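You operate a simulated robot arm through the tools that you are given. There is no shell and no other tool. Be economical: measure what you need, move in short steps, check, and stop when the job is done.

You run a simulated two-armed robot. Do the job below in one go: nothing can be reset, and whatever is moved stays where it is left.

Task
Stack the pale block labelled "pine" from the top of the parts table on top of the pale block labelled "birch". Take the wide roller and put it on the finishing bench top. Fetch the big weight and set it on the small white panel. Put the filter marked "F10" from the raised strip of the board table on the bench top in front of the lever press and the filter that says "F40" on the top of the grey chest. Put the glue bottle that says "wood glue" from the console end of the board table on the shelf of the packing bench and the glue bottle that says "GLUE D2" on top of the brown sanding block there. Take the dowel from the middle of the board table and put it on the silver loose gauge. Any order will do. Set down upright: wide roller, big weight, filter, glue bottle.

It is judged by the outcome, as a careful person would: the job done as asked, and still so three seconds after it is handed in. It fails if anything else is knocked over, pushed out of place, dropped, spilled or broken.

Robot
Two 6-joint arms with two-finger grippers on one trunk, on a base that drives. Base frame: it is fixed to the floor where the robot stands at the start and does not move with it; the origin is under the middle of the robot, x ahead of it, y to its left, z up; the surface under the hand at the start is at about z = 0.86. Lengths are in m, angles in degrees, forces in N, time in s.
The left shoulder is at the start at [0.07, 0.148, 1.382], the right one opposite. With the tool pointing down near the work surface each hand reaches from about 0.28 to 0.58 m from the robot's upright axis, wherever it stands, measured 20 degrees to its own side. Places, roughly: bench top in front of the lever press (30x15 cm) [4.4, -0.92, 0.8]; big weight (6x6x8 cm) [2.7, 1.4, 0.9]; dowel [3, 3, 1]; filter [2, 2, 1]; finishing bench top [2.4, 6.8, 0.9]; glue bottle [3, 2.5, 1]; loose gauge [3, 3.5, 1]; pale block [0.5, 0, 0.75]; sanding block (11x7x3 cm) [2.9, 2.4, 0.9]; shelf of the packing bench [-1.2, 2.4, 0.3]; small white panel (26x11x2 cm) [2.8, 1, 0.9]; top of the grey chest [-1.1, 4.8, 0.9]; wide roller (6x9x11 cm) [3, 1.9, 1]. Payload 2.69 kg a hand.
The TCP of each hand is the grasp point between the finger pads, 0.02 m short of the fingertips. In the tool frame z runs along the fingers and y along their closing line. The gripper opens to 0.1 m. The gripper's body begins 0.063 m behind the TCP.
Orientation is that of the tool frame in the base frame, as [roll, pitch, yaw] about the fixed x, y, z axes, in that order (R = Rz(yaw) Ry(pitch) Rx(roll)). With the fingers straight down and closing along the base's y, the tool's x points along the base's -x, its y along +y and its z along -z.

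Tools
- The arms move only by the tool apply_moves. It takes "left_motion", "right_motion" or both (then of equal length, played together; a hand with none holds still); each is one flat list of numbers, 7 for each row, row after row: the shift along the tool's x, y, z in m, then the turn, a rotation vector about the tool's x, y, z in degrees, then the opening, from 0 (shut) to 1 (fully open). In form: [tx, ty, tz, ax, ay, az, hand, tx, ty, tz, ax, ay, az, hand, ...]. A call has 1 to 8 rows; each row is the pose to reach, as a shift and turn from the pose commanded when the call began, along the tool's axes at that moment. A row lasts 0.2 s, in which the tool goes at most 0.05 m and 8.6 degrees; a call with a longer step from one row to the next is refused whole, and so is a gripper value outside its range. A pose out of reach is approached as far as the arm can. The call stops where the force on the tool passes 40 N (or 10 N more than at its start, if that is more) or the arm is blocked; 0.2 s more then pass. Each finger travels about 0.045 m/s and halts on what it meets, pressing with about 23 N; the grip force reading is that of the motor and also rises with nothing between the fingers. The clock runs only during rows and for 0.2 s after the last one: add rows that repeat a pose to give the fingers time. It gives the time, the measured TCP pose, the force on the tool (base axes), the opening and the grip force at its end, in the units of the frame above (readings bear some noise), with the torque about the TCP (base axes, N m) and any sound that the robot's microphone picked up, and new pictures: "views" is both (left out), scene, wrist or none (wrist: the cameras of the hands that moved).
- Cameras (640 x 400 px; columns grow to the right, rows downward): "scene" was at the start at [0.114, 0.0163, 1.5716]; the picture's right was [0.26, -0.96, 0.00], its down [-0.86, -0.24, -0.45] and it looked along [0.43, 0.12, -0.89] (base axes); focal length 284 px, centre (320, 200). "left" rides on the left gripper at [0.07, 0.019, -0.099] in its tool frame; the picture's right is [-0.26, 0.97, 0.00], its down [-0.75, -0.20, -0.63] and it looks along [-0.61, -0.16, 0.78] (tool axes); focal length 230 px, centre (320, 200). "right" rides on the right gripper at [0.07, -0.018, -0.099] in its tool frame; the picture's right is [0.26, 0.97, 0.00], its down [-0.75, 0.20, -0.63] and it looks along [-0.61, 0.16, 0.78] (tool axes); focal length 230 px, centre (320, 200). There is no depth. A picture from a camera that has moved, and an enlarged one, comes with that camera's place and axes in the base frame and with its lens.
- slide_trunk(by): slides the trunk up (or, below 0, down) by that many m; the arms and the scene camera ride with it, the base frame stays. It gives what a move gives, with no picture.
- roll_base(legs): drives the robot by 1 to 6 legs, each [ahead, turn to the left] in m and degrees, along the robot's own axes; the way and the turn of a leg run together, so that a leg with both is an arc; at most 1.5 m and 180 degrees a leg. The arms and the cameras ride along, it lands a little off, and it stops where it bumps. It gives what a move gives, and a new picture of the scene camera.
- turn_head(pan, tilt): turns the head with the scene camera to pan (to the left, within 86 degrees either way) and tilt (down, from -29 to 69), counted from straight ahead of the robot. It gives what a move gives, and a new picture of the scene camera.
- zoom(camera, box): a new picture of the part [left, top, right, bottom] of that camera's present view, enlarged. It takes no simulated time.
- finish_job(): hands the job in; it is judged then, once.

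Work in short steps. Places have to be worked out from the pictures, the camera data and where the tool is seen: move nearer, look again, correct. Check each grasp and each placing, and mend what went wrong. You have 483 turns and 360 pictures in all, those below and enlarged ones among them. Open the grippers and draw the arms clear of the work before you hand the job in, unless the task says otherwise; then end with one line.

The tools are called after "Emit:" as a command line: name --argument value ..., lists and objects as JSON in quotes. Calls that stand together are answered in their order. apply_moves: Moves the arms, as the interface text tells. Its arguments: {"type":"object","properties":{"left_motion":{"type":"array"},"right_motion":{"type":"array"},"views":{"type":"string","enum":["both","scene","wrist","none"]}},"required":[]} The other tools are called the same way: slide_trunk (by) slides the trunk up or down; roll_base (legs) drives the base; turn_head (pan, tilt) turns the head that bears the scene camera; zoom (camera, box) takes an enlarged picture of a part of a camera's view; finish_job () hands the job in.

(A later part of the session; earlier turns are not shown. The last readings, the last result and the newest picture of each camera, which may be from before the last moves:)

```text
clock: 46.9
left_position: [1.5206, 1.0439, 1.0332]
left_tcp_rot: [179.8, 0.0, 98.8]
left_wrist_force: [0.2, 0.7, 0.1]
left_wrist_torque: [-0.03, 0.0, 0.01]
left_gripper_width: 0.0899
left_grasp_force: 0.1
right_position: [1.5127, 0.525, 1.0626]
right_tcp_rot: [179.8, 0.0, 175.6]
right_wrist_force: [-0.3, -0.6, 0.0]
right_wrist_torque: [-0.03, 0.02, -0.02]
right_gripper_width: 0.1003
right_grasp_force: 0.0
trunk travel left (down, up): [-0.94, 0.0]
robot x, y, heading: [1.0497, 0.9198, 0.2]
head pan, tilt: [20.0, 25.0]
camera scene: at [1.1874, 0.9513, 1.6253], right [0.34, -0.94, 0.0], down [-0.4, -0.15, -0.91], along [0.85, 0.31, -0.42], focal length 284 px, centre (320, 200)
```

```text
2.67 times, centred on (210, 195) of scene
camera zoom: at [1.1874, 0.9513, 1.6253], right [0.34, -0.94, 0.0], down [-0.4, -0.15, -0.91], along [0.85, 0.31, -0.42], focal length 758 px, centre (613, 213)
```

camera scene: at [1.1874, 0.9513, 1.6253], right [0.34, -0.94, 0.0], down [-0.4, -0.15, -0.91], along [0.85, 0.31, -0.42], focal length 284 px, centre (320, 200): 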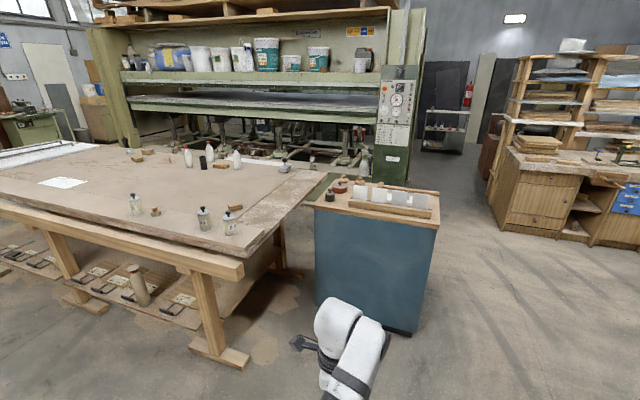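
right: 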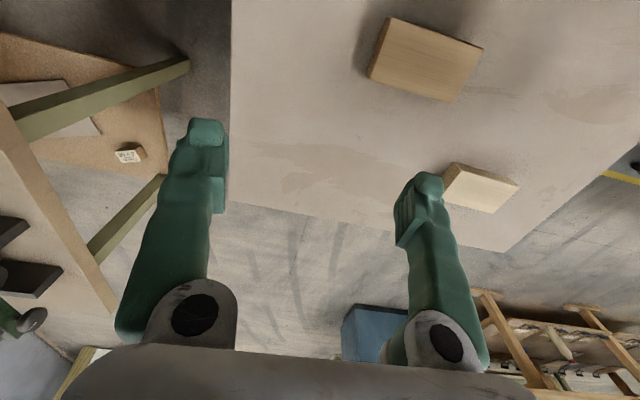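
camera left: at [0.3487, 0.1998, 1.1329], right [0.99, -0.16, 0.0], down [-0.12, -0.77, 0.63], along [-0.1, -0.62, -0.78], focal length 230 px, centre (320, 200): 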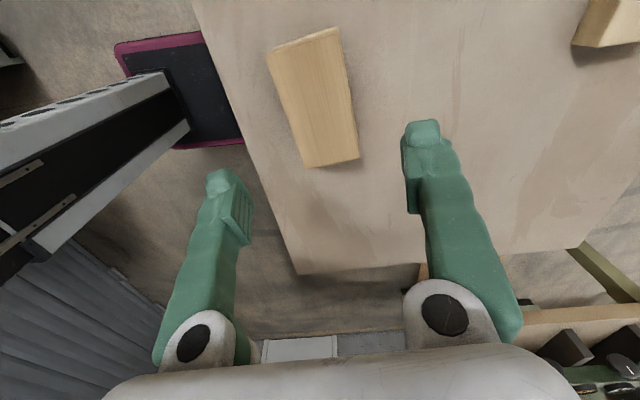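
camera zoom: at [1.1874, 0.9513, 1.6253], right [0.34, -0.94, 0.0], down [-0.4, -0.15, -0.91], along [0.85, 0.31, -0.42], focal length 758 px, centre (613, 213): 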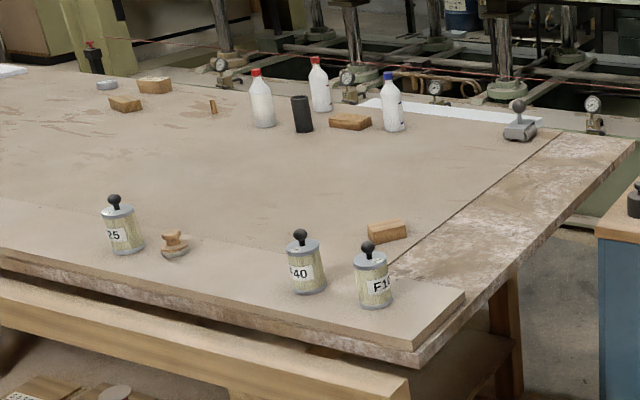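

Black weight is at the cabinet's left; the white panel lies behind the rack. I check what lies behind the board table's far edge for access.

Emit:
turn_head --pan 38 --tilt 18

Emit:
zoom --camera "scene" --box '[240, 160, 520, 335]'

Emit:
zoom --camera "scene" --box '[0, 150, 280, 325]'

```text
clock: 47.7
left_position: [1.5194, 1.0435, 1.0334]
left_tcp_rot: [179.7, 0.0, 98.8]
left_wrist_force: [0.4, -0.1, 0.2]
left_wrist_torque: [0.01, -0.03, -0.02]
left_gripper_width: 0.0898
left_grasp_force: 0.0
right_position: [1.5122, 0.5246, 1.0623]
right_tcp_rot: [179.7, 0.0, 175.6]
right_wrist_force: [-0.5, 0.0, -0.1]
right_wrist_torque: [0.0, 0.03, 0.0]
right_gripper_width: 0.0999
right_grasp_force: 0.1
trunk travel left (down, up): [-0.94, 0.0]
robot x, y, heading: [1.0486, 0.9208, 0.1]
head pan, tilt: [38.0, 18.0]
camera scene: at [1.1741, 0.9771, 1.6366], right [0.62, -0.79, 0.0], down [-0.24, -0.19, -0.95], along [0.75, 0.59, -0.31], focal length 284 px, centre (320, 200)
```

scene: 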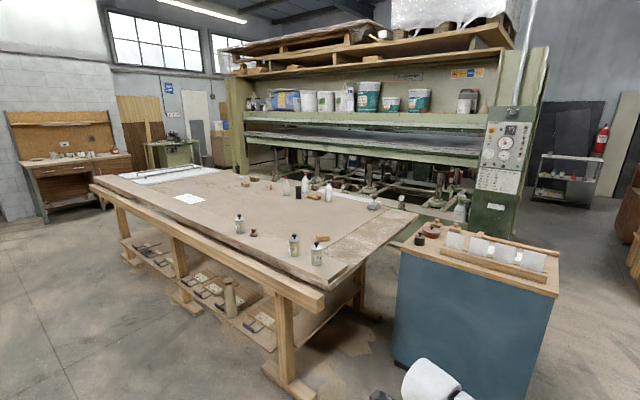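

```text
2.29 times, centred on (380, 248) of scene
camera zoom: at [1.1741, 0.9771, 1.6366], right [0.62, -0.79, 0.0], down [-0.24, -0.19, -0.95], along [0.75, 0.59, -0.31], focal length 649 px, centre (183, 91)
```

zoom: 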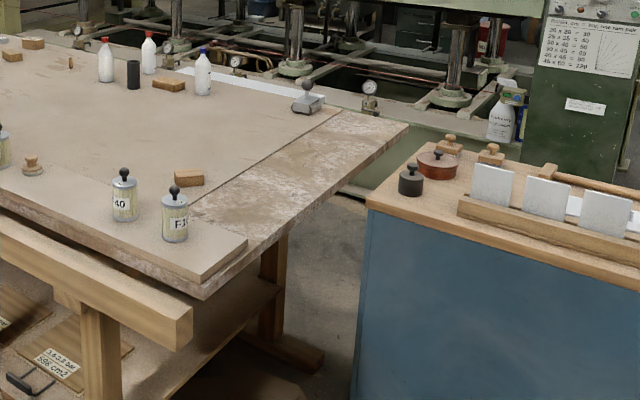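

```text
2.29 times, centred on (140, 238) of scene
camera zoom: at [1.1741, 0.9771, 1.6366], right [0.62, -0.79, 0.0], down [-0.24, -0.19, -0.95], along [0.75, 0.59, -0.31], focal length 649 px, centre (731, 114)
```

zoom: 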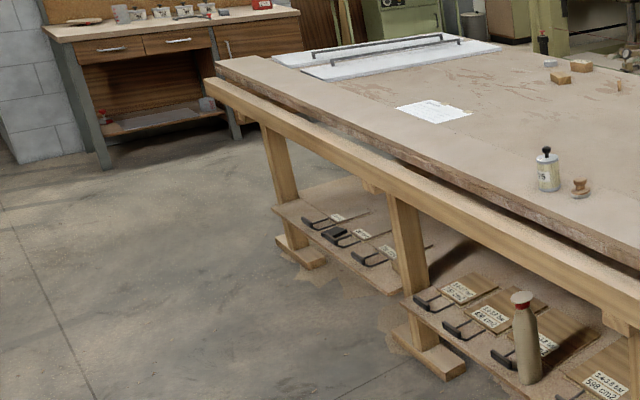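

I drive up closer to the cabinet (stopping short of it) and look down at it.

Emit:
roll_base --legs '[[0.85, 0]]'

Emit:
turn_head --pan 10 --tilt 40

```text
clock: 52.2
left_position: [2.3782, 1.0455, 1.0346]
left_tcp_rot: [179.9, -0.1, 98.8]
left_wrist_force: [0.7, 0.2, 0.7]
left_wrist_torque: [0.0, -0.03, 0.03]
left_gripper_width: 0.09
left_grasp_force: 0.1
right_position: [2.3714, 0.525, 1.0631]
right_tcp_rot: [179.7, 0.1, 175.6]
right_wrist_force: [0.6, -0.3, 0.0]
right_wrist_torque: [0.02, 0.0, -0.02]
right_gripper_width: 0.0998
right_grasp_force: 0.1
trunk travel left (down, up): [-0.94, 0.0]
robot x, y, heading: [1.9085, 0.9209, -0.1]
head pan, tilt: [38.0, 18.0]
camera scene: at [2.032, 0.9786, 1.6368], right [0.62, -0.79, 0.0], down [-0.24, -0.19, -0.95], along [0.75, 0.59, -0.31], focal length 284 px, centre (320, 200)
```

scene: 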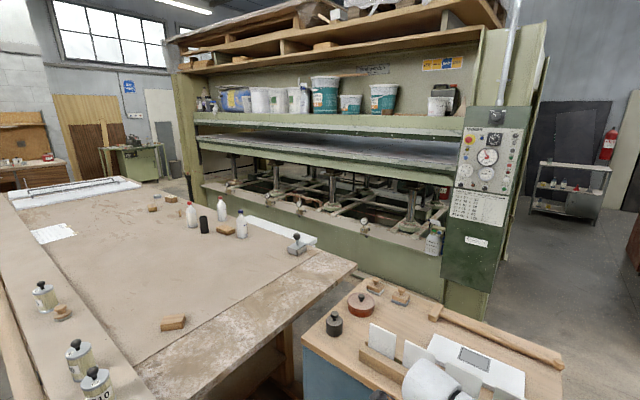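

```text
clock: 53.2
left_position: [2.3796, 1.0451, 1.0321]
left_tcp_rot: [179.8, 0.0, 98.7]
left_wrist_force: [-0.2, 0.8, -0.2]
left_wrist_torque: [0.01, 0.0, -0.04]
left_gripper_width: 0.0903
left_grasp_force: 0.1
right_position: [2.3723, 0.526, 1.0622]
right_tcp_rot: [179.8, 0.0, 175.6]
right_wrist_force: [0.6, 0.4, 0.0]
right_wrist_torque: [-0.01, 0.01, 0.06]
right_gripper_width: 0.0999
right_grasp_force: 0.1
trunk travel left (down, up): [-0.94, 0.0]
robot x, y, heading: [1.9071, 0.9187, 0.0]
head pan, tilt: [10.0, 40.0]
camera scene: at [2.0442, 0.936, 1.602], right [0.18, -0.98, 0.0], down [-0.63, -0.11, -0.77], along [0.75, 0.13, -0.64], focal length 284 px, centre (320, 200)
```

scene: 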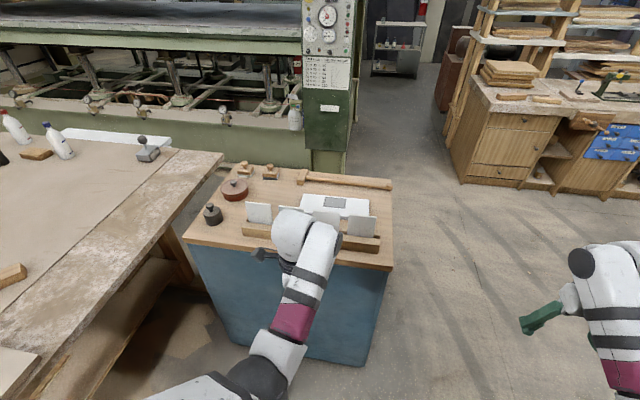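

There is over a metre of corridor between the table (far edge x≈3.07, top z≈0.93) and the press, so far items are reachable from behind. I zoom on the cabinet top.

Emit:
zoom --camera "scene" --box '[175, 150, 405, 280]'

```text
2.78 times, centred on (290, 215) of scene
camera zoom: at [2.0442, 0.936, 1.602], right [0.18, -0.98, 0.0], down [-0.63, -0.11, -0.77], along [0.75, 0.13, -0.64], focal length 791 px, centre (404, 158)
```

zoom: 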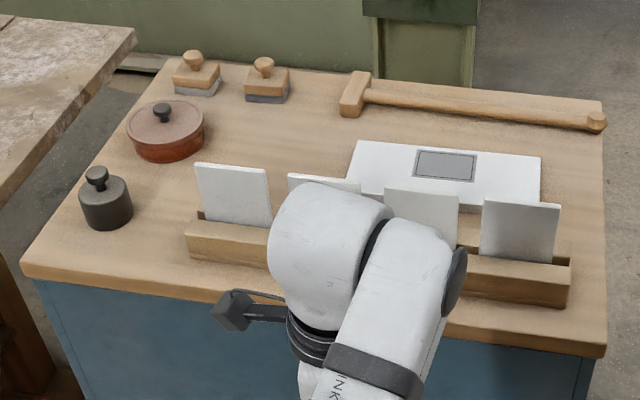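

Weight at about (2.69, 1.435), panel centre about (2.84, 1.02), cabinet top z≈0.885. I raise the left hand and turn it back to neutral yaw before approaching.

Emit:
apply_moves --left_motion '[0, 0, -0.015, 0, 0, -8.5, 0.9, 0, 0, -0.03, 0, 0, -17, 0.9, 0, 0, -0.045, 0, 0, -25.5, 0.9, 0, 0, -0.06, 0, 0, -34, 0.9, 0, 0, -0.07, 0, 0, -42.5, 0.9, 0, 0, -0.08, 0, 0, -51, 0.9, 0, 0, -0.09, 0, 0, -59.5, 0.9, 0, 0, -0.1, 0, 0, -68, 0.9]' --views "none"

Emit:
apply_moves --left_motion '[0, 0, 0, 0, 0, -6, 1, 0, 0, 0, 0, 0, -12, 1, 0, 0, 0, 0, 0, -13, 1]' --views "none"

```text
clock: 55.0
left_position: [2.4185, 1.025, 1.0661]
left_tcp_rot: [180.0, 0.2, 166.7]
left_wrist_force: [-0.2, 1.1, -0.3]
left_wrist_torque: [-0.03, 0.0, -0.03]
left_gripper_width: 0.0902
left_grasp_force: 0.1
left hand out of reach, approached as far as the arm can: row 1, 2, 3, 4, 5, 6, 7, 8
right_position: [2.3732, 0.5265, 1.0626]
right_tcp_rot: [179.8, -0.1, 175.5]
right_wrist_force: [-0.2, -0.5, -0.5]
right_wrist_torque: [-0.01, -0.01, -0.01]
right_gripper_width: 0.0999
right_grasp_force: 0.0
trunk travel left (down, up): [-0.94, 0.0]
robot x, y, heading: [1.9078, 0.9195, 0.3]
head pan, tilt: [10.0, 40.0]
```

```text
clock: 55.8
left_position: [2.4186, 1.0221, 1.0673]
left_tcp_rot: [179.9, 0.1, 179.8]
left_wrist_force: [-0.3, 0.4, -0.3]
left_wrist_torque: [-0.03, 0.01, -0.02]
left_gripper_width: 0.1001
left_grasp_force: 0.1
right_position: [2.3726, 0.5255, 1.0621]
right_tcp_rot: [179.7, 0.0, 175.5]
right_wrist_force: [-0.3, 0.6, -0.4]
right_wrist_torque: [0.01, -0.01, -0.04]
right_gripper_width: 0.1001
right_grasp_force: 0.0
trunk travel left (down, up): [-0.94, 0.0]
robot x, y, heading: [1.9067, 0.9232, 0.1]
head pan, tilt: [10.0, 40.0]
```

I drive to about (2.25, 1.15), heading 12°, so the weight lies to the left hand's side.

Emit:
roll_base --legs '[[0, 33], [0.4, 0], [0, -21]]'

Emit:
turn_head --pan 12 --tilt 50

```text
clock: 61.0
left_position: [2.7189, 1.3536, 1.0682]
left_tcp_rot: [-180.0, 0.1, -167.7]
left_wrist_force: [-0.5, -0.2, 1.0]
left_wrist_torque: [-0.02, -0.01, 0.01]
left_gripper_width: 0.1001
left_grasp_force: 0.0
right_position: [2.7829, 0.8591, 1.064]
right_tcp_rot: [179.8, 0.0, -171.9]
right_wrist_force: [0.7, 0.8, 0.5]
right_wrist_torque: [-0.03, -0.01, -0.02]
right_gripper_width: 0.1002
right_grasp_force: 0.1
trunk travel left (down, up): [-0.94, 0.0]
robot x, y, heading: [2.2404, 1.1446, 12.3]
head pan, tilt: [10.0, 40.0]
camera scene: at [2.3728, 1.1884, 1.6019], right [0.39, -0.92, 0.0], down [-0.59, -0.25, -0.77], along [0.71, 0.29, -0.64], focal length 284 px, centre (320, 200)
```

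scene: 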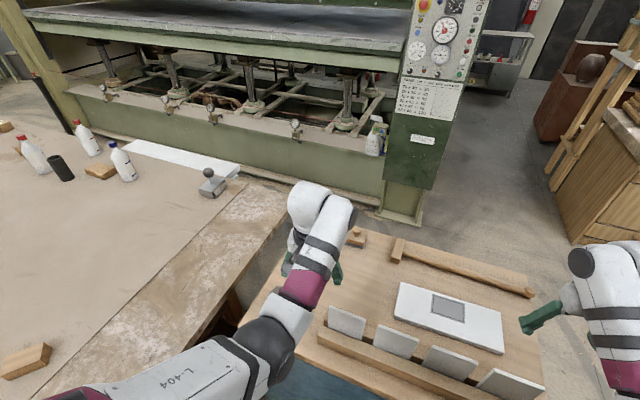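

```text
clock: 61.7
left_position: [2.7192, 1.3539, 1.0686]
left_tcp_rot: [-180.0, 0.2, -167.9]
left_wrist_force: [-0.1, -0.3, -0.3]
left_wrist_torque: [0.03, 0.03, 0.01]
left_gripper_width: 0.1002
left_grasp_force: 0.0
right_position: [2.7835, 0.8574, 1.0629]
right_tcp_rot: [179.7, 0.0, -171.9]
right_wrist_force: [-0.8, 0.2, -0.3]
right_wrist_torque: [-0.02, -0.01, 0.01]
right_gripper_width: 0.1001
right_grasp_force: 0.0
trunk travel left (down, up): [-0.94, 0.0]
robot x, y, heading: [2.2392, 1.147, 12.8]
head pan, tilt: [12.0, 50.0]
camera scene: at [2.3641, 1.1857, 1.5878], right [0.42, -0.91, 0.0], down [-0.7, -0.32, -0.64], along [0.58, 0.27, -0.77], focal length 284 px, centre (320, 200)
```

scene: 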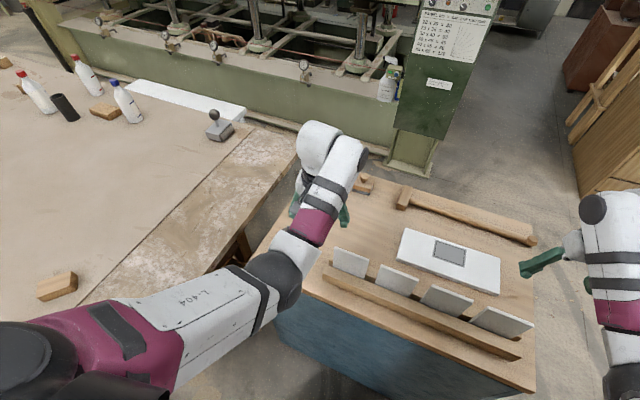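

The weight is hidden behind the arm; I move the left hand above its estimated place and look with the wrist camera.

Emit:
apply_moves --left_motion '[0.004, 0.03, 0, 0, 0, 0, 1, 0.008, 0.06, 0, 0, 0, 0, 1, 0.011, 0.085, 0, 0, 0, 0, 1, 0.011, 0.085, 0, 0, 0, 0, 1]' --views "wrist"

```text
clock: 62.7
left_position: [2.707, 1.435, 1.053]
left_tcp_rot: [180.0, 0.2, -167.9]
left_wrist_force: [-0.2, -0.4, 0.0]
left_wrist_torque: [-0.02, -0.01, -0.01]
left_gripper_width: 0.1001
left_grasp_force: 0.0
left hand out of reach, approached as far as the arm can: row 1, 2, 3, 4
right_position: [2.7827, 0.858, 1.0624]
right_tcp_rot: [179.7, 0.0, -171.8]
right_wrist_force: [-0.3, 0.6, 0.6]
right_wrist_torque: [0.0, -0.02, 0.0]
right_gripper_width: 0.1
right_grasp_force: 0.0
trunk travel left (down, up): [-0.94, 0.0]
robot x, y, heading: [2.2421, 1.1441, 12.3]
head pan, tilt: [12.0, 50.0]
camera left: at [2.6334, 1.4386, 1.1516], right [0.05, 1.0, 0.0], down [0.77, -0.04, 0.63], along [0.63, -0.03, -0.78], focal length 230 px, centre (320, 200)
```

left: 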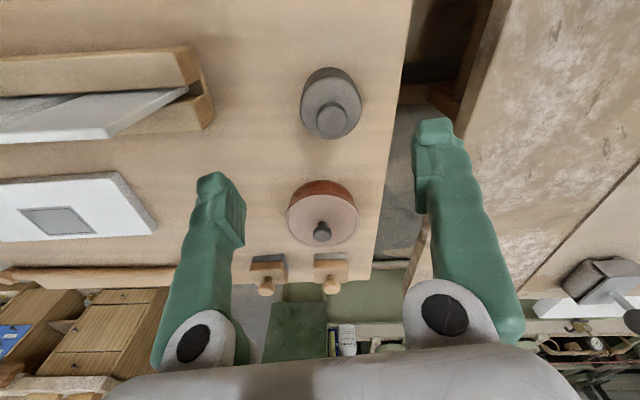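

Weight at about (2.70, 1.445). I descend around it, fingers open.

Emit:
apply_moves --left_motion '[0.0047, 0.0113, 0.01, 0, 0, 0, 1, 0.0047, 0.0113, 0.045, 0, 0, 0, 1, 0.0047, 0.0113, 0.08, 0, 0, 0, 1, 0.0047, 0.0113, 0.11, 0, 0, 0, 1, 0.0047, 0.0113, 0.13, 0, 0, 0, 1, 0.0047, 0.0113, 0.13, 0, 0, 0, 1]' --views "wrist"

```text
clock: 64.1
left_position: [2.6999, 1.4447, 0.9212]
left_tcp_rot: [180.0, 0.2, -167.8]
left_wrist_force: [-0.4, -0.3, -1.2]
left_wrist_torque: [0.01, -0.03, -0.01]
left_gripper_width: 0.1003
left_grasp_force: 0.1
right_position: [2.7821, 0.8583, 1.0612]
right_tcp_rot: [179.8, 0.0, -171.8]
right_wrist_force: [-0.6, 2.0, -0.4]
right_wrist_torque: [0.0, -0.05, 0.02]
right_gripper_width: 0.1002
right_grasp_force: 0.0
trunk travel left (down, up): [-0.94, 0.0]
robot x, y, heading: [2.2459, 1.1427, 12.4]
head pan, tilt: [12.0, 50.0]
camera left: at [2.6273, 1.4485, 1.0204], right [0.05, 1.0, 0.0], down [0.77, -0.04, 0.63], along [0.63, -0.03, -0.77], focal length 230 px, centre (320, 200)
```

left: 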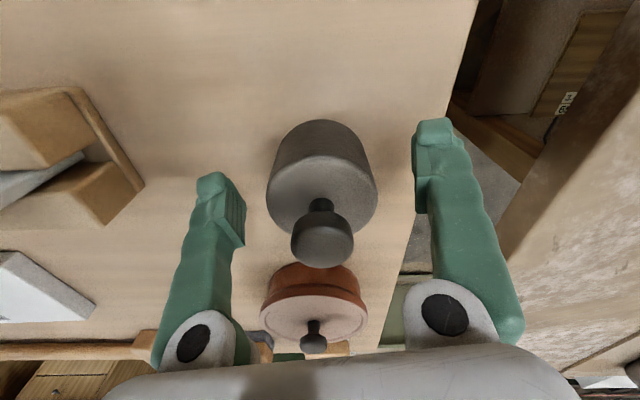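

Centred. I lower a little and close on the weight's body.

Emit:
apply_moves --left_motion '[0, 0, 0.006, 0, 0, 0, 1, 0, 0, 0.006, 0, 0, 0, 0.7, 0, 0, 0.006, 0, 0, 0, 0.4, 0, 0, 0.006, 0, 0, 0, 0.4, 0, 0, 0.006, 0, 0, 0, 0.4, 0, 0, 0.006, 0, 0, 0, 0.4]' --views "none"

```text
clock: 65.5
left_position: [2.6998, 1.4437, 0.9155]
left_tcp_rot: [180.0, 0.1, -167.8]
left_wrist_force: [0.2, -3.2, 0.0]
left_wrist_torque: [-0.2, -0.1, -0.09]
left_gripper_width: 0.058
left_grasp_force: 23.9
right_position: [2.7825, 0.8577, 1.0618]
right_tcp_rot: [179.7, 0.0, -171.9]
right_wrist_force: [0.4, -0.4, -0.6]
right_wrist_torque: [0.01, -0.03, 0.02]
right_gripper_width: 0.1
right_grasp_force: 0.1
trunk travel left (down, up): [-0.94, 0.0]
robot x, y, heading: [2.2404, 1.1433, 12.3]
head pan, tilt: [12.0, 50.0]
```

Weight gripped. I lift it and look at the way round the cabinet's right side to reach the panel from behind (no plates to cross).

Emit:
apply_moves --left_motion '[0, 0, -0.03, 0, 0, 0, 0.4, 0, 0, -0.06, 0, 0, 0, 0.4, 0.01, 0, -0.09, 0, 0, 0, 0.4, 0.01, 0, -0.13, 0, 0, 0, 0.4, 0.01, 0, -0.13, 0, 0, 0, 0.4]' --views "wrist"

Emit:
turn_head --pan -45 --tilt 30

```text
clock: 66.7
left_position: [2.6925, 1.442, 1.0395]
left_tcp_rot: [-179.9, 0.2, -167.8]
left_wrist_force: [-0.4, -0.4, -10.0]
left_wrist_torque: [-0.01, 0.09, 0.01]
left_gripper_width: 0.058
left_grasp_force: 23.0
left hand out of reach, approached as far as the arm can: row 4, 5
right_position: [2.7837, 0.858, 1.062]
right_tcp_rot: [179.8, -0.1, -171.7]
right_wrist_force: [0.3, -0.3, 0.2]
right_wrist_torque: [-0.03, -0.01, 0.02]
right_gripper_width: 0.1
right_grasp_force: 0.1
trunk travel left (down, up): [-0.94, 0.0]
robot x, y, heading: [2.2438, 1.1425, 12.6]
head pan, tilt: [12.0, 50.0]
camera left: at [2.6205, 1.4465, 1.1385], right [0.05, 1.0, 0.0], down [0.78, -0.04, 0.63], along [0.63, -0.03, -0.78], focal length 230 px, centre (320, 200)
```

left: 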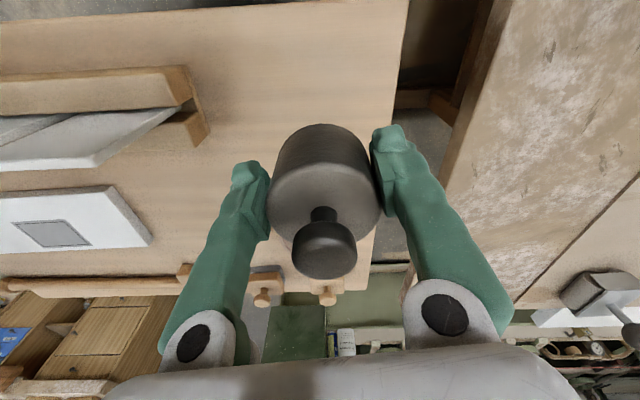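

```text
clock: 68.0
left_position: [2.6925, 1.4421, 1.0397]
left_tcp_rot: [179.9, 0.2, -167.8]
left_wrist_force: [-0.6, 0.6, -9.9]
left_wrist_torque: [-0.04, 0.04, 0.0]
left_gripper_width: 0.058
left_grasp_force: 22.8
right_position: [2.7842, 0.8597, 1.0615]
right_tcp_rot: [179.8, -0.1, -171.8]
right_wrist_force: [0.2, -0.1, -0.2]
right_wrist_torque: [0.0, 0.03, 0.01]
right_gripper_width: 0.1
right_grasp_force: 0.0
trunk travel left (down, up): [-0.94, 0.0]
robot x, y, heading: [2.2411, 1.1422, 12.5]
head pan, tilt: [-45.0, 30.0]
camera scene: at [2.3729, 1.1064, 1.6171], right [-0.53, -0.85, 0.0], down [-0.42, 0.27, -0.87], along [0.73, -0.46, -0.5], focal length 284 px, centre (320, 200)
```

scene: 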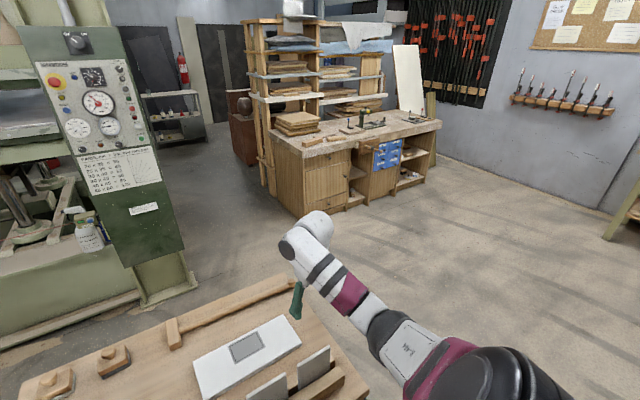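

The right side of the cabinet is free. I back out and drive round to behind the cabinet.

Emit:
roll_base --legs '[[-0.5, 0], [0, -56.5], [1.2, 0], [0, 44], [0.95, 0], [0, 90]]'

Emit:
turn_head --pan 20 --tilt 35

```text
clock: 89.5
left_position: [3.3814, 0.6432, 1.0401]
left_tcp_rot: [-179.9, 0.0, -94.7]
left_wrist_force: [0.7, 0.3, -10.5]
left_wrist_torque: [-0.05, 0.03, 0.02]
left_gripper_width: 0.0579
left_grasp_force: 22.7
right_position: [3.9664, 0.5612, 1.061]
right_tcp_rot: [179.8, -0.1, -98.6]
right_wrist_force: [-0.1, -0.3, 0.0]
right_wrist_torque: [0.02, 0.0, -0.02]
right_gripper_width: 0.1003
right_grasp_force: 0.1
trunk travel left (down, up): [-0.94, 0.0]
robot x, y, heading: [3.534, 0.124, 85.7]
head pan, tilt: [-45.0, 30.0]
camera scene: at [3.612, 0.2367, 1.6171], right [0.65, -0.76, 0.0], down [-0.38, -0.33, -0.87], along [0.66, 0.56, -0.5], focal length 284 px, centre (320, 200)
```

scene: 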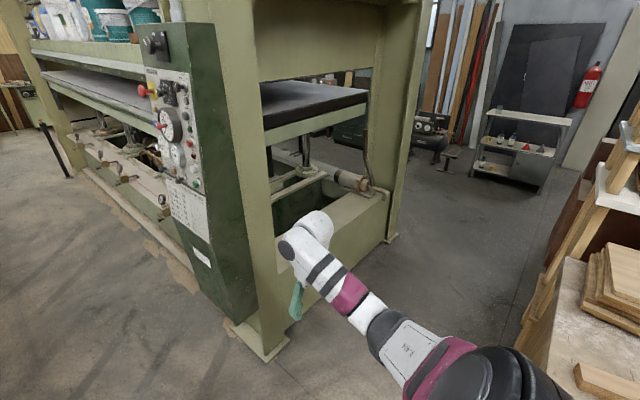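

```text
clock: 90.9
left_position: [3.3807, 0.645, 1.0412]
left_tcp_rot: [-180.0, 0.2, -94.7]
left_wrist_force: [0.5, -0.1, -10.5]
left_wrist_torque: [-0.09, 0.05, -0.05]
left_gripper_width: 0.0581
left_grasp_force: 22.7
right_position: [3.9663, 0.561, 1.0614]
right_tcp_rot: [179.9, -0.2, -98.7]
right_wrist_force: [0.5, 0.2, -0.2]
right_wrist_torque: [0.0, 0.02, -0.02]
right_gripper_width: 0.1001
right_grasp_force: 0.0
trunk travel left (down, up): [-0.94, 0.0]
robot x, y, heading: [3.5341, 0.1258, 86.0]
head pan, tilt: [20.0, 35.0]
camera scene: at [3.5189, 0.2626, 1.6093], right [0.96, 0.27, 0.0], down [0.16, -0.55, -0.82], along [-0.22, 0.79, -0.57], focal length 284 px, centre (320, 200)
```

scene: 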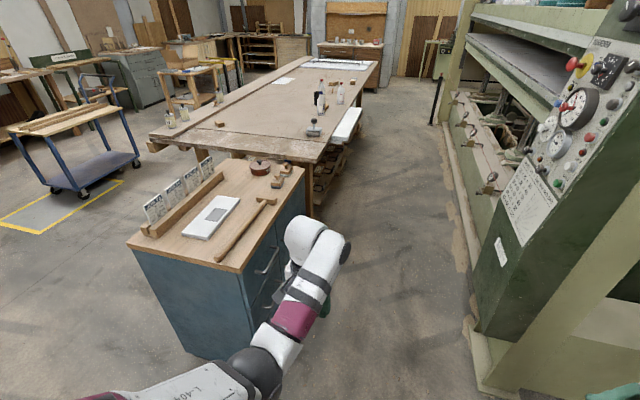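

Corridor behind is clear. I tuck the right hand in (the console is on the right) and drive up behind the cabinet, facing it.

Emit:
apply_moves --right_motion '[0, 0.03, 0, 0, 0, 0, 1, 0, 0.06, 0, 0, 0, 0, 1, 0, 0.09, 0, 0, 0, 0, 1, 0, 0.12, 0, 0, 0, 0, 1, 0, 0.15, 0, 0, 0, 0, 1]' --views "none"

Emit:
roll_base --legs '[[0, 11], [1.08, 0], [0, 80]]'

Emit:
turn_head --pan -5 --tilt 50

```text
clock: 92.1
left_position: [3.3791, 0.6444, 1.0387]
left_tcp_rot: [-179.9, 0.0, -94.7]
left_wrist_force: [-0.8, -1.0, -9.7]
left_wrist_torque: [-0.09, -0.03, 0.0]
left_gripper_width: 0.058
left_grasp_force: 23.0
right_position: [3.8179, 0.6052, 1.0327]
right_tcp_rot: [179.9, -0.1, -98.6]
right_wrist_force: [-0.9, -0.5, -0.2]
right_wrist_torque: [-0.02, -0.02, -0.01]
right_gripper_width: 0.1
right_grasp_force: 0.1
right hand out of reach, approached as far as the arm can: row 1, 2, 3, 4, 5
trunk travel left (down, up): [-0.94, 0.0]
robot x, y, heading: [3.5399, 0.1247, 85.7]
head pan, tilt: [20.0, 35.0]
```

```text
clock: 101.7
left_position: [2.8949, 1.0272, 1.0397]
left_tcp_rot: [180.0, 0.0, -4.9]
left_wrist_force: [0.4, 0.2, -9.9]
left_wrist_torque: [-0.05, -0.08, -0.01]
left_gripper_width: 0.058
left_grasp_force: 22.9
right_position: [2.9346, 1.4655, 1.033]
right_tcp_rot: [179.8, -0.1, -8.9]
right_wrist_force: [-0.6, -0.3, 0.6]
right_wrist_torque: [0.0, 0.03, 0.03]
right_gripper_width: 0.1
right_grasp_force: 0.1
trunk travel left (down, up): [-0.94, 0.0]
robot x, y, heading: [3.4147, 1.1816, 175.7]
head pan, tilt: [20.0, 35.0]
camera scene: at [3.279, 1.1597, 1.6093], right [-0.27, 0.96, 0.0], down [0.55, 0.15, -0.82], along [-0.79, -0.22, -0.57], focal length 284 px, centre (320, 200)
```

scene: 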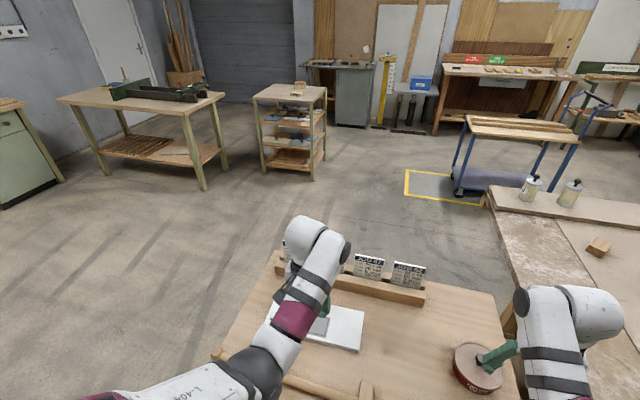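

```text
clock: 102.5
left_position: [2.8939, 1.0259, 1.0387]
left_tcp_rot: [-180.0, 0.1, -5.0]
left_wrist_force: [-0.3, 0.7, -9.4]
left_wrist_torque: [0.0, -0.1, 0.02]
left_gripper_width: 0.0579
left_grasp_force: 23.5
right_position: [2.9348, 1.4626, 1.0328]
right_tcp_rot: [179.8, -0.1, -8.9]
right_wrist_force: [0.0, -0.2, 0.2]
right_wrist_torque: [0.04, 0.03, 0.01]
right_gripper_width: 0.1003
right_grasp_force: 0.1
trunk travel left (down, up): [-0.94, 0.0]
robot x, y, heading: [3.4129, 1.1793, 175.5]
head pan, tilt: [-5.0, 50.0]
camera scene: at [3.2878, 1.1947, 1.5876], right [0.16, 0.99, 0.0], down [0.76, -0.12, -0.64], along [-0.63, 0.11, -0.77], focal length 284 px, centre (320, 200)
```

scene: 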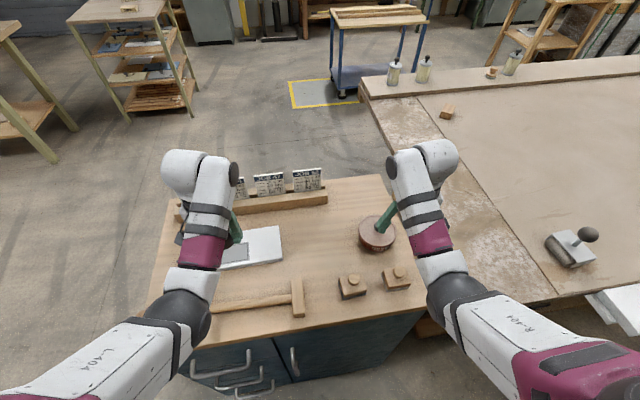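

The panel is in view, centre about (2.857, 1.028). I move the left hand over it and check with the wrist camera.

Emit:
apply_moves --left_motion '[-0.012, 0, 0, 0, 0, 0, 0.4, -0.025, 0, 0, 0, 0, 0, 0.4, -0.034, 0, 0, 0, 0, 0, 0.4, -0.034, 0, 0, 0, 0, 0, 0.4]' --views "wrist"

```text
clock: 103.5
left_position: [2.8634, 1.0283, 1.0393]
left_tcp_rot: [-179.9, 0.0, -4.9]
left_wrist_force: [1.2, 0.3, -9.4]
left_wrist_torque: [-0.02, -0.08, 0.0]
left_gripper_width: 0.058
left_grasp_force: 23.4
right_position: [2.9348, 1.4637, 1.0338]
right_tcp_rot: [179.8, 0.0, -8.9]
right_wrist_force: [0.3, -0.9, -0.5]
right_wrist_torque: [0.04, -0.02, 0.0]
right_gripper_width: 0.0999
right_grasp_force: 0.0
trunk travel left (down, up): [-0.94, 0.0]
robot x, y, heading: [3.4099, 1.1831, 175.4]
head pan, tilt: [-5.0, 50.0]
camera left: at [2.9305, 1.0048, 1.1389], right [-0.34, -0.94, 0.0], down [-0.73, 0.26, 0.63], along [-0.59, 0.21, -0.78], focal length 230 px, centre (320, 200)
```

left: 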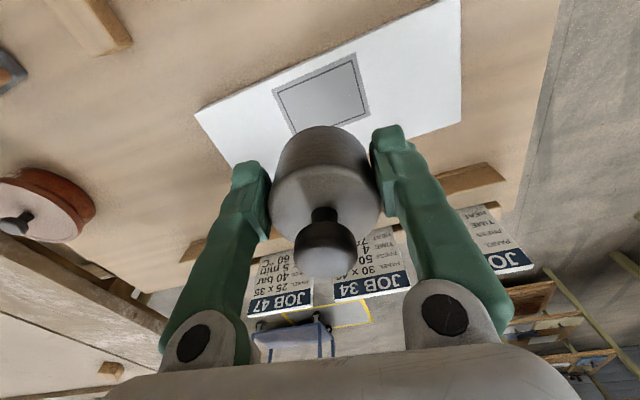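

Panel centre confirmed at (2.856, 1.027). I lower the weight to just above it.

Emit:
apply_moves --left_motion '[-0.005, 0, 0.03, 0, 0, 0, 0.4, -0.006, 0, 0.06, 0, 0, 0, 0.4, -0.006, 0, 0.08, 0, 0, 0, 0.4, -0.006, 0, 0.09, 0, 0, 0, 0.4, -0.006, 0, 0.09, 0, 0, 0, 0.4]' --views "wrist"

```text
clock: 104.7
left_position: [2.8554, 1.0317, 0.9484]
left_tcp_rot: [-179.9, -0.1, -4.9]
left_wrist_force: [-0.3, 0.2, -10.1]
left_wrist_torque: [0.01, -0.08, 0.02]
left_gripper_width: 0.058
left_grasp_force: 22.7
right_position: [2.935, 1.4644, 1.0328]
right_tcp_rot: [179.9, -0.1, -8.9]
right_wrist_force: [0.5, -1.0, 0.3]
right_wrist_torque: [0.05, -0.02, 0.0]
right_gripper_width: 0.1001
right_grasp_force: 0.0
trunk travel left (down, up): [-0.94, 0.0]
robot x, y, heading: [3.4136, 1.1804, 175.8]
head pan, tilt: [-5.0, 50.0]
camera left: at [2.9234, 1.0073, 1.0488], right [-0.34, -0.94, 0.0], down [-0.73, 0.26, 0.63], along [-0.59, 0.21, -0.78], focal length 230 px, centre (320, 200)
```

left: 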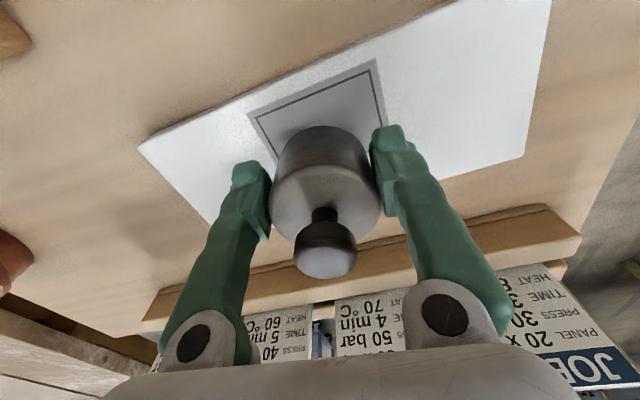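

I nudge toward the marked square and lower until contact.

Emit:
apply_moves --left_motion '[0.006, 0.003, 0, 0, 0, 0, 0.4, 0.012, 0.005, 0.004, 0, 0, 0, 0.4, 0.012, 0.005, 0.008, 0, 0, 0, 0.4, 0.012, 0.005, 0.01, 0, 0, 0, 0.4, 0.012, 0.005, 0.01, 0, 0, 0, 0.4]' --views "none"

```text
clock: 105.9
left_position: [2.867, 1.0235, 0.9391]
left_tcp_rot: [-179.9, -0.1, -4.9]
left_wrist_force: [-0.6, -0.2, -10.5]
left_wrist_torque: [-0.01, -0.1, 0.02]
left_gripper_width: 0.0577
left_grasp_force: 23.3
right_position: [2.9351, 1.4649, 1.0339]
right_tcp_rot: [179.8, -0.1, -8.9]
right_wrist_force: [-0.3, -0.2, 0.2]
right_wrist_torque: [-0.02, -0.01, 0.0]
right_gripper_width: 0.1
right_grasp_force: 0.1
trunk travel left (down, up): [-0.94, 0.0]
robot x, y, heading: [3.4088, 1.1824, 175.4]
head pan, tilt: [-5.0, 50.0]
```

Emit:
apply_moves --left_motion '[0, 0, 0.002, 0, 0, 0, 0.4, 0, 0, 0.004, 0, 0, 0, 0.4, 0, 0, 0.004, 0, 0, 0, 0.4]' --views "none"

```text
clock: 106.7
left_position: [2.8662, 1.023, 0.9359]
left_tcp_rot: [180.0, 0.1, -5.0]
left_wrist_force: [-1.6, 0.4, -4.6]
left_wrist_torque: [0.01, 0.08, 0.0]
left_gripper_width: 0.0578
left_grasp_force: 22.9
right_position: [2.9356, 1.4642, 1.0345]
right_tcp_rot: [179.8, 0.0, -8.8]
right_wrist_force: [0.5, -0.1, -0.1]
right_wrist_torque: [-0.01, -0.03, 0.03]
right_gripper_width: 0.0998
right_grasp_force: 0.0
trunk travel left (down, up): [-0.94, 0.0]
robot x, y, heading: [3.4156, 1.1789, 175.4]
head pan, tilt: [-5.0, 50.0]
```

Contact has begun (force fell from −10 to −5). I press 1 mm more, open, and rise.

Emit:
apply_moves --left_motion '[0, 0, 0.001, 0, 0, 0, 0.4, 0, 0, 0.001, 0, 0, 0, 0.65, 0, 0, 0.001, 0, 0, 0, 0.9, 0, 0, 0.001, 0, 0, 0, 0.9, 0, 0, 0.001, 0, 0, 0, 0.9, 0, 0, -0.035, 0, 0, 0, 0.9, 0, 0, -0.07, 0, 0, 0, 0.9, 0, 0, -0.1, 0, 0, 0, 0.9]' --views "both"

```text
clock: 108.5
left_position: [2.8713, 1.0238, 1.035]
left_tcp_rot: [180.0, 0.0, -4.9]
left_wrist_force: [-0.3, 0.5, -0.5]
left_wrist_torque: [-0.04, 0.01, 0.0]
left_gripper_width: 0.0905
left_grasp_force: 0.0
right_position: [2.9342, 1.4655, 1.0348]
right_tcp_rot: [179.8, 0.0, -8.9]
right_wrist_force: [-0.8, 0.0, -0.5]
right_wrist_torque: [0.01, -0.01, -0.04]
right_gripper_width: 0.0999
right_grasp_force: 0.1
trunk travel left (down, up): [-0.94, 0.0]
robot x, y, heading: [3.4122, 1.1793, 175.4]
head pan, tilt: [-5.0, 50.0]
camera scene: at [3.2903, 1.196, 1.5877], right [0.16, 0.99, 0.0], down [0.76, -0.13, -0.64], along [-0.63, 0.11, -0.77], focal length 284 px, centre (320, 200)
camera left: at [2.9385, 0.9997, 1.1344], right [-0.34, -0.94, 0.0], down [-0.73, 0.26, 0.63], along [-0.59, 0.21, -0.78], focal length 230 px, centre (320, 200)
```

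scene: 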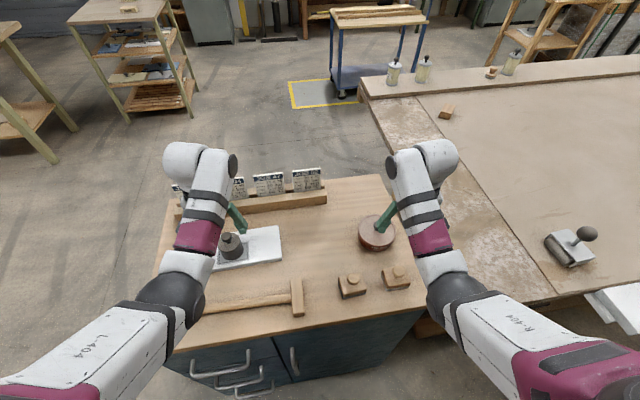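
left: 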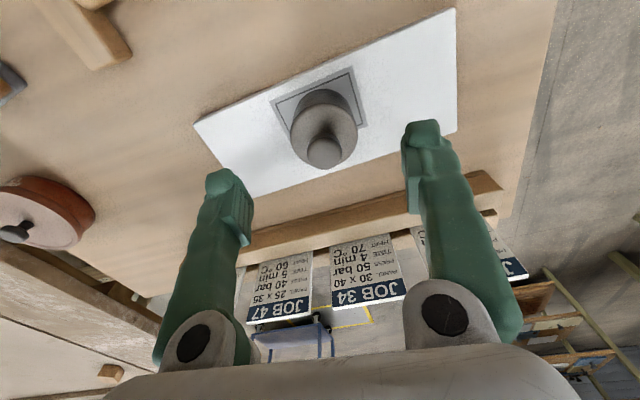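

Weight is on the panel. Now I drive along the corridor behind the board table and face it at about (3.61, 2.3).

Emit:
roll_base --legs '[[0, -95], [1.14, 0]]'

Emit:
turn_head --pan 60 --tilt 35

```text
clock: 118.4
left_position: [3.5551, 2.8438, 1.0347]
left_tcp_rot: [-180.0, 0.2, -102.1]
left_wrist_force: [0.1, -0.9, 1.0]
left_wrist_torque: [0.04, -0.03, -0.01]
left_gripper_width: 0.0902
left_grasp_force: 0.1
right_position: [3.984, 2.7227, 1.0356]
right_tcp_rot: [179.8, 0.1, -106.1]
right_wrist_force: [-0.4, 0.2, 0.2]
right_wrist_torque: [0.0, 0.0, -0.03]
right_gripper_width: 0.1
right_grasp_force: 0.0
trunk travel left (down, up): [-0.94, 0.0]
robot x, y, heading: [3.6382, 2.2868, 78.5]
head pan, tilt: [-5.0, 50.0]
camera scene: at [3.6769, 2.4079, 1.5879], right [0.96, -0.29, 0.0], down [-0.22, -0.73, -0.64], along [0.18, 0.62, -0.77], focal length 284 px, centre (320, 200)
```

scene: 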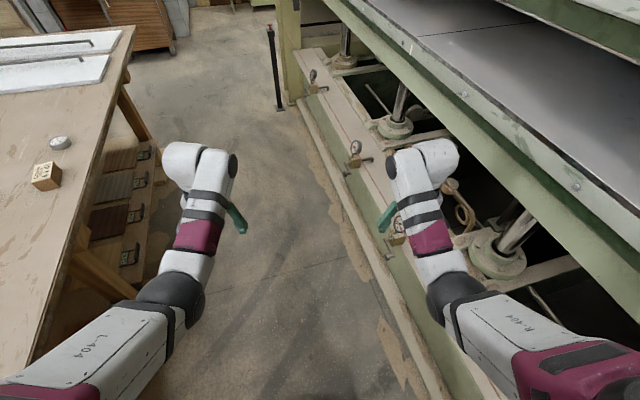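

```text
clock: 119.8
left_position: [3.5536, 2.845, 1.0341]
left_tcp_rot: [-180.0, 0.1, -102.1]
left_wrist_force: [0.5, -0.4, -0.5]
left_wrist_torque: [0.01, -0.01, -0.01]
left_gripper_width: 0.0899
left_grasp_force: 0.0
right_position: [3.9844, 2.7235, 1.0345]
right_tcp_rot: [179.8, 0.0, -106.1]
right_wrist_force: [0.7, -0.8, -0.2]
right_wrist_torque: [-0.03, 0.01, 0.03]
right_gripper_width: 0.1
right_grasp_force: 0.1
trunk travel left (down, up): [-0.94, 0.0]
robot x, y, heading: [3.6396, 2.2854, 78.6]
head pan, tilt: [60.0, 35.0]
camera scene: at [3.5894, 2.3939, 1.6095], right [0.66, 0.75, 0.0], down [0.43, -0.38, -0.82], along [-0.61, 0.54, -0.57], focal length 284 px, centre (320, 200)
```

scene: 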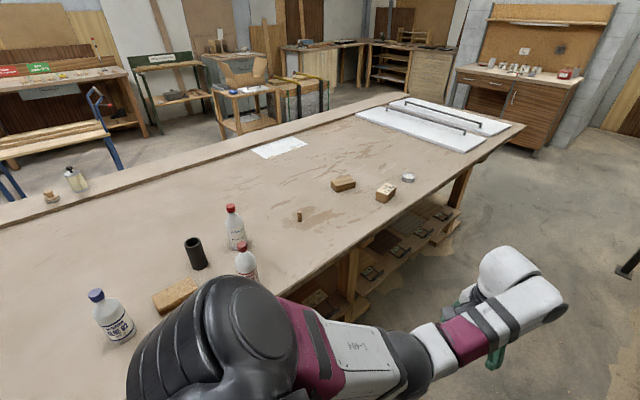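

Good view of the table. I zoom on bottles and the dowel/gauge area.

Emit:
zoom --camera "scene" --box '[80, 190, 290, 350]'

Emit:
zoom --camera "scene" --box '[280, 150, 440, 250]'

```text
2.50 times, centred on (185, 270) of scene
camera zoom: at [3.5894, 2.3939, 1.6095], right [0.66, 0.75, 0.0], down [0.43, -0.38, -0.82], along [-0.61, 0.54, -0.57], focal length 710 px, centre (658, 25)
```

zoom: 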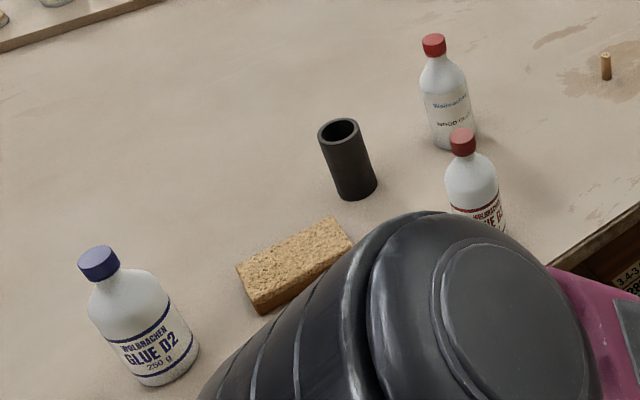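

```text
4.00 times, centred on (360, 200) of scene
camera zoom: at [3.5894, 2.3939, 1.6095], right [0.66, 0.75, 0.0], down [0.43, -0.38, -0.82], along [-0.61, 0.54, -0.57], focal length 1136 px, centre (160, 200)
```

zoom: 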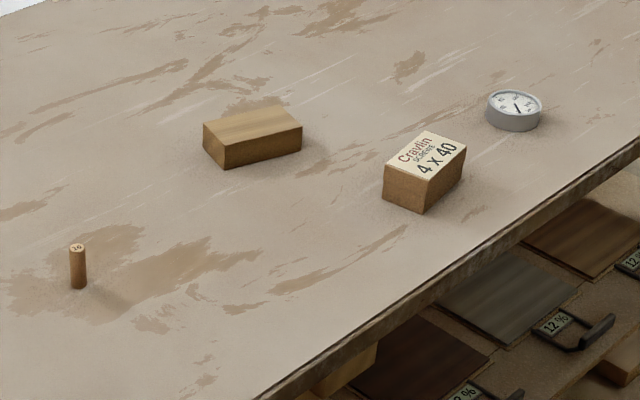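

I zoom on the two red-capped bottles to tell which says "wood glue".

Emit:
zoom --camera "scene" --box '[215, 200, 265, 285]'

```text
4.71 times, centred on (240, 242) of scene
camera zoom: at [3.5894, 2.3939, 1.6095], right [0.66, 0.75, 0.0], down [0.43, -0.38, -0.82], along [-0.61, 0.54, -0.57], focal length 1337 px, centre (696, 0)
```

zoom: 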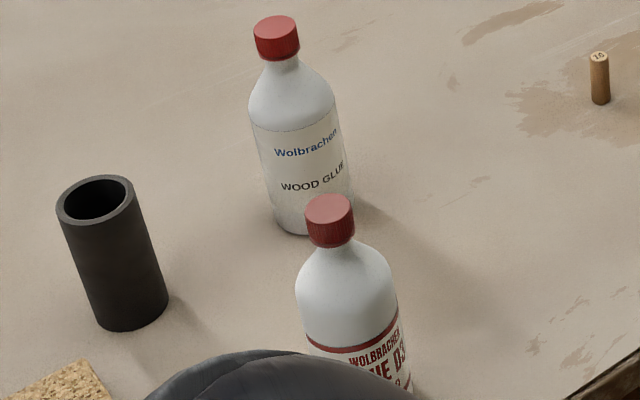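

WOOD GLUE is the far red-capped bottle (≈2.89, 2.65), D3 the near one (3.05, 2.60), D2 the blue one (≈2.98, 2.28); sanding block ≈(2.965, 2.42). I pull both hands in so that turning clears the bottles, then move on and face the table.

Emit:
apply_moves --left_motion '[0.02, 0, 0.02, 0, 0, 0, 1, 0.04, 0, 0.04, 0, 0, 0, 1, 0.06, 0, 0.06, 0, 0, 0, 1, 0.08, 0, 0.07, 0, 0, 0, 1, 0.1, 0, 0.07, 0, 0, 0, 1]' --right_motion '[0.02, 0, 0.02, 0, 0, 0, 1, 0.04, 0, 0.04, 0, 0, 0, 1, 0.06, 0, 0.06, 0, 0, 0, 1, 0.08, 0, 0.07, 0, 0, 0, 1, 0.08, 0, 0.07, 0, 0, 0, 1]' --views "none"

Emit:
roll_base --legs '[[0.2, 0], [0, 94]]'

Emit:
turn_head --pan 5 --tilt 55

```text
clock: 121.0
left_position: [3.5327, 2.7455, 0.9645]
left_tcp_rot: [179.9, 0.2, -102.0]
left_wrist_force: [0.5, 0.6, -0.2]
left_wrist_torque: [0.01, -0.01, -0.01]
left_gripper_width: 0.0998
left_grasp_force: 0.1
right_position: [3.961, 2.6472, 0.9649]
right_tcp_rot: [179.8, 0.0, -106.1]
right_wrist_force: [0.3, 0.0, 0.4]
right_wrist_torque: [0.01, 0.01, 0.02]
right_gripper_width: 0.0998
right_grasp_force: 0.1
trunk travel left (down, up): [-0.94, 0.0]
robot x, y, heading: [3.6454, 2.2855, 78.2]
head pan, tilt: [60.0, 35.0]
```

```text
clock: 126.5
left_position: [3.23, 2.3495, 0.9647]
left_tcp_rot: [-180.0, 0.0, -8.7]
left_wrist_force: [0.3, 0.2, 0.2]
left_wrist_torque: [-0.01, -0.02, -0.01]
left_gripper_width: 0.0998
left_grasp_force: 0.1
right_position: [3.3028, 2.7818, 0.9643]
right_tcp_rot: [179.8, 0.0, -12.8]
right_wrist_force: [-0.5, 0.5, 0.1]
right_wrist_torque: [0.01, -0.01, 0.01]
right_gripper_width: 0.0998
right_grasp_force: 0.0
trunk travel left (down, up): [-0.94, 0.0]
robot x, y, heading: [3.6819, 2.4851, 171.8]
head pan, tilt: [60.0, 35.0]
camera scene: at [3.5817, 2.4225, 1.6095], right [-0.79, 0.62, 0.0], down [0.36, 0.45, -0.82], along [-0.51, -0.64, -0.57], focal length 284 px, centre (320, 200)
```

scene: 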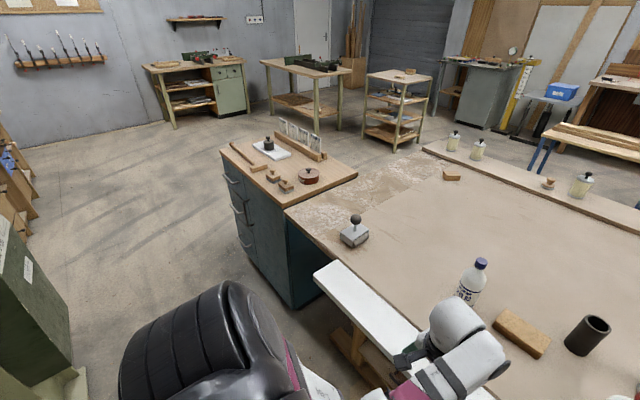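

```text
clock: 127.8
left_position: [3.2297, 2.3489, 0.9649]
left_tcp_rot: [-180.0, 0.1, -8.7]
left_wrist_force: [-0.2, -0.1, 0.6]
left_wrist_torque: [-0.01, -0.05, 0.0]
left_gripper_width: 0.0999
left_grasp_force: 0.0
right_position: [3.3041, 2.7824, 0.9644]
right_tcp_rot: [179.8, 0.0, -12.7]
right_wrist_force: [0.6, -0.5, 0.7]
right_wrist_torque: [-0.02, 0.01, -0.02]
right_gripper_width: 0.0999
right_grasp_force: 0.1
trunk travel left (down, up): [-0.94, 0.0]
robot x, y, heading: [3.6804, 2.4843, 171.7]
head pan, tilt: [5.0, 55.0]
camera scene: at [3.5641, 2.4952, 1.5813], right [0.06, 1.0, 0.0], down [0.82, -0.05, -0.57], along [-0.57, 0.03, -0.82], focal length 284 px, centre (320, 200)
```

scene: 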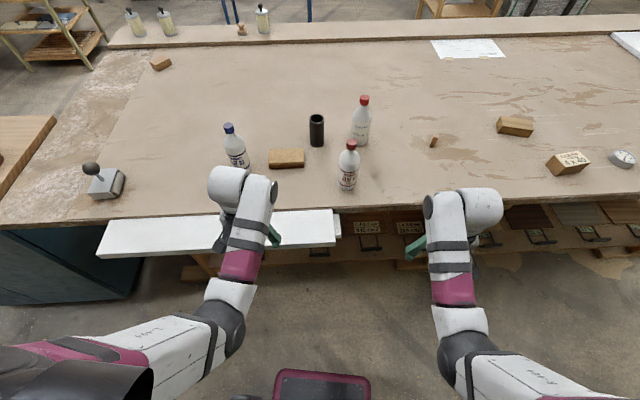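

The white plank sticks out only a little (x≈3.22). I zoom here to refine the bottle positions.

Emit:
zoom --camera "scene" --box '[205, 85, 405, 210]'

```text
3.20 times, centred on (305, 148) of scene
camera zoom: at [3.5641, 2.4952, 1.5813], right [0.06, 1.0, 0.0], down [0.82, -0.05, -0.57], along [-0.57, 0.03, -0.82], focal length 909 px, centre (368, 368)
```

zoom: 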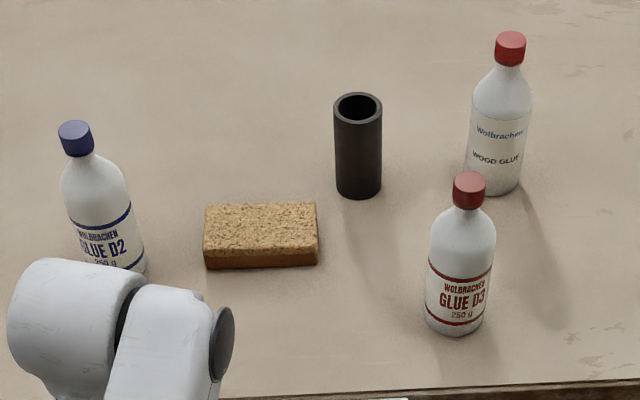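

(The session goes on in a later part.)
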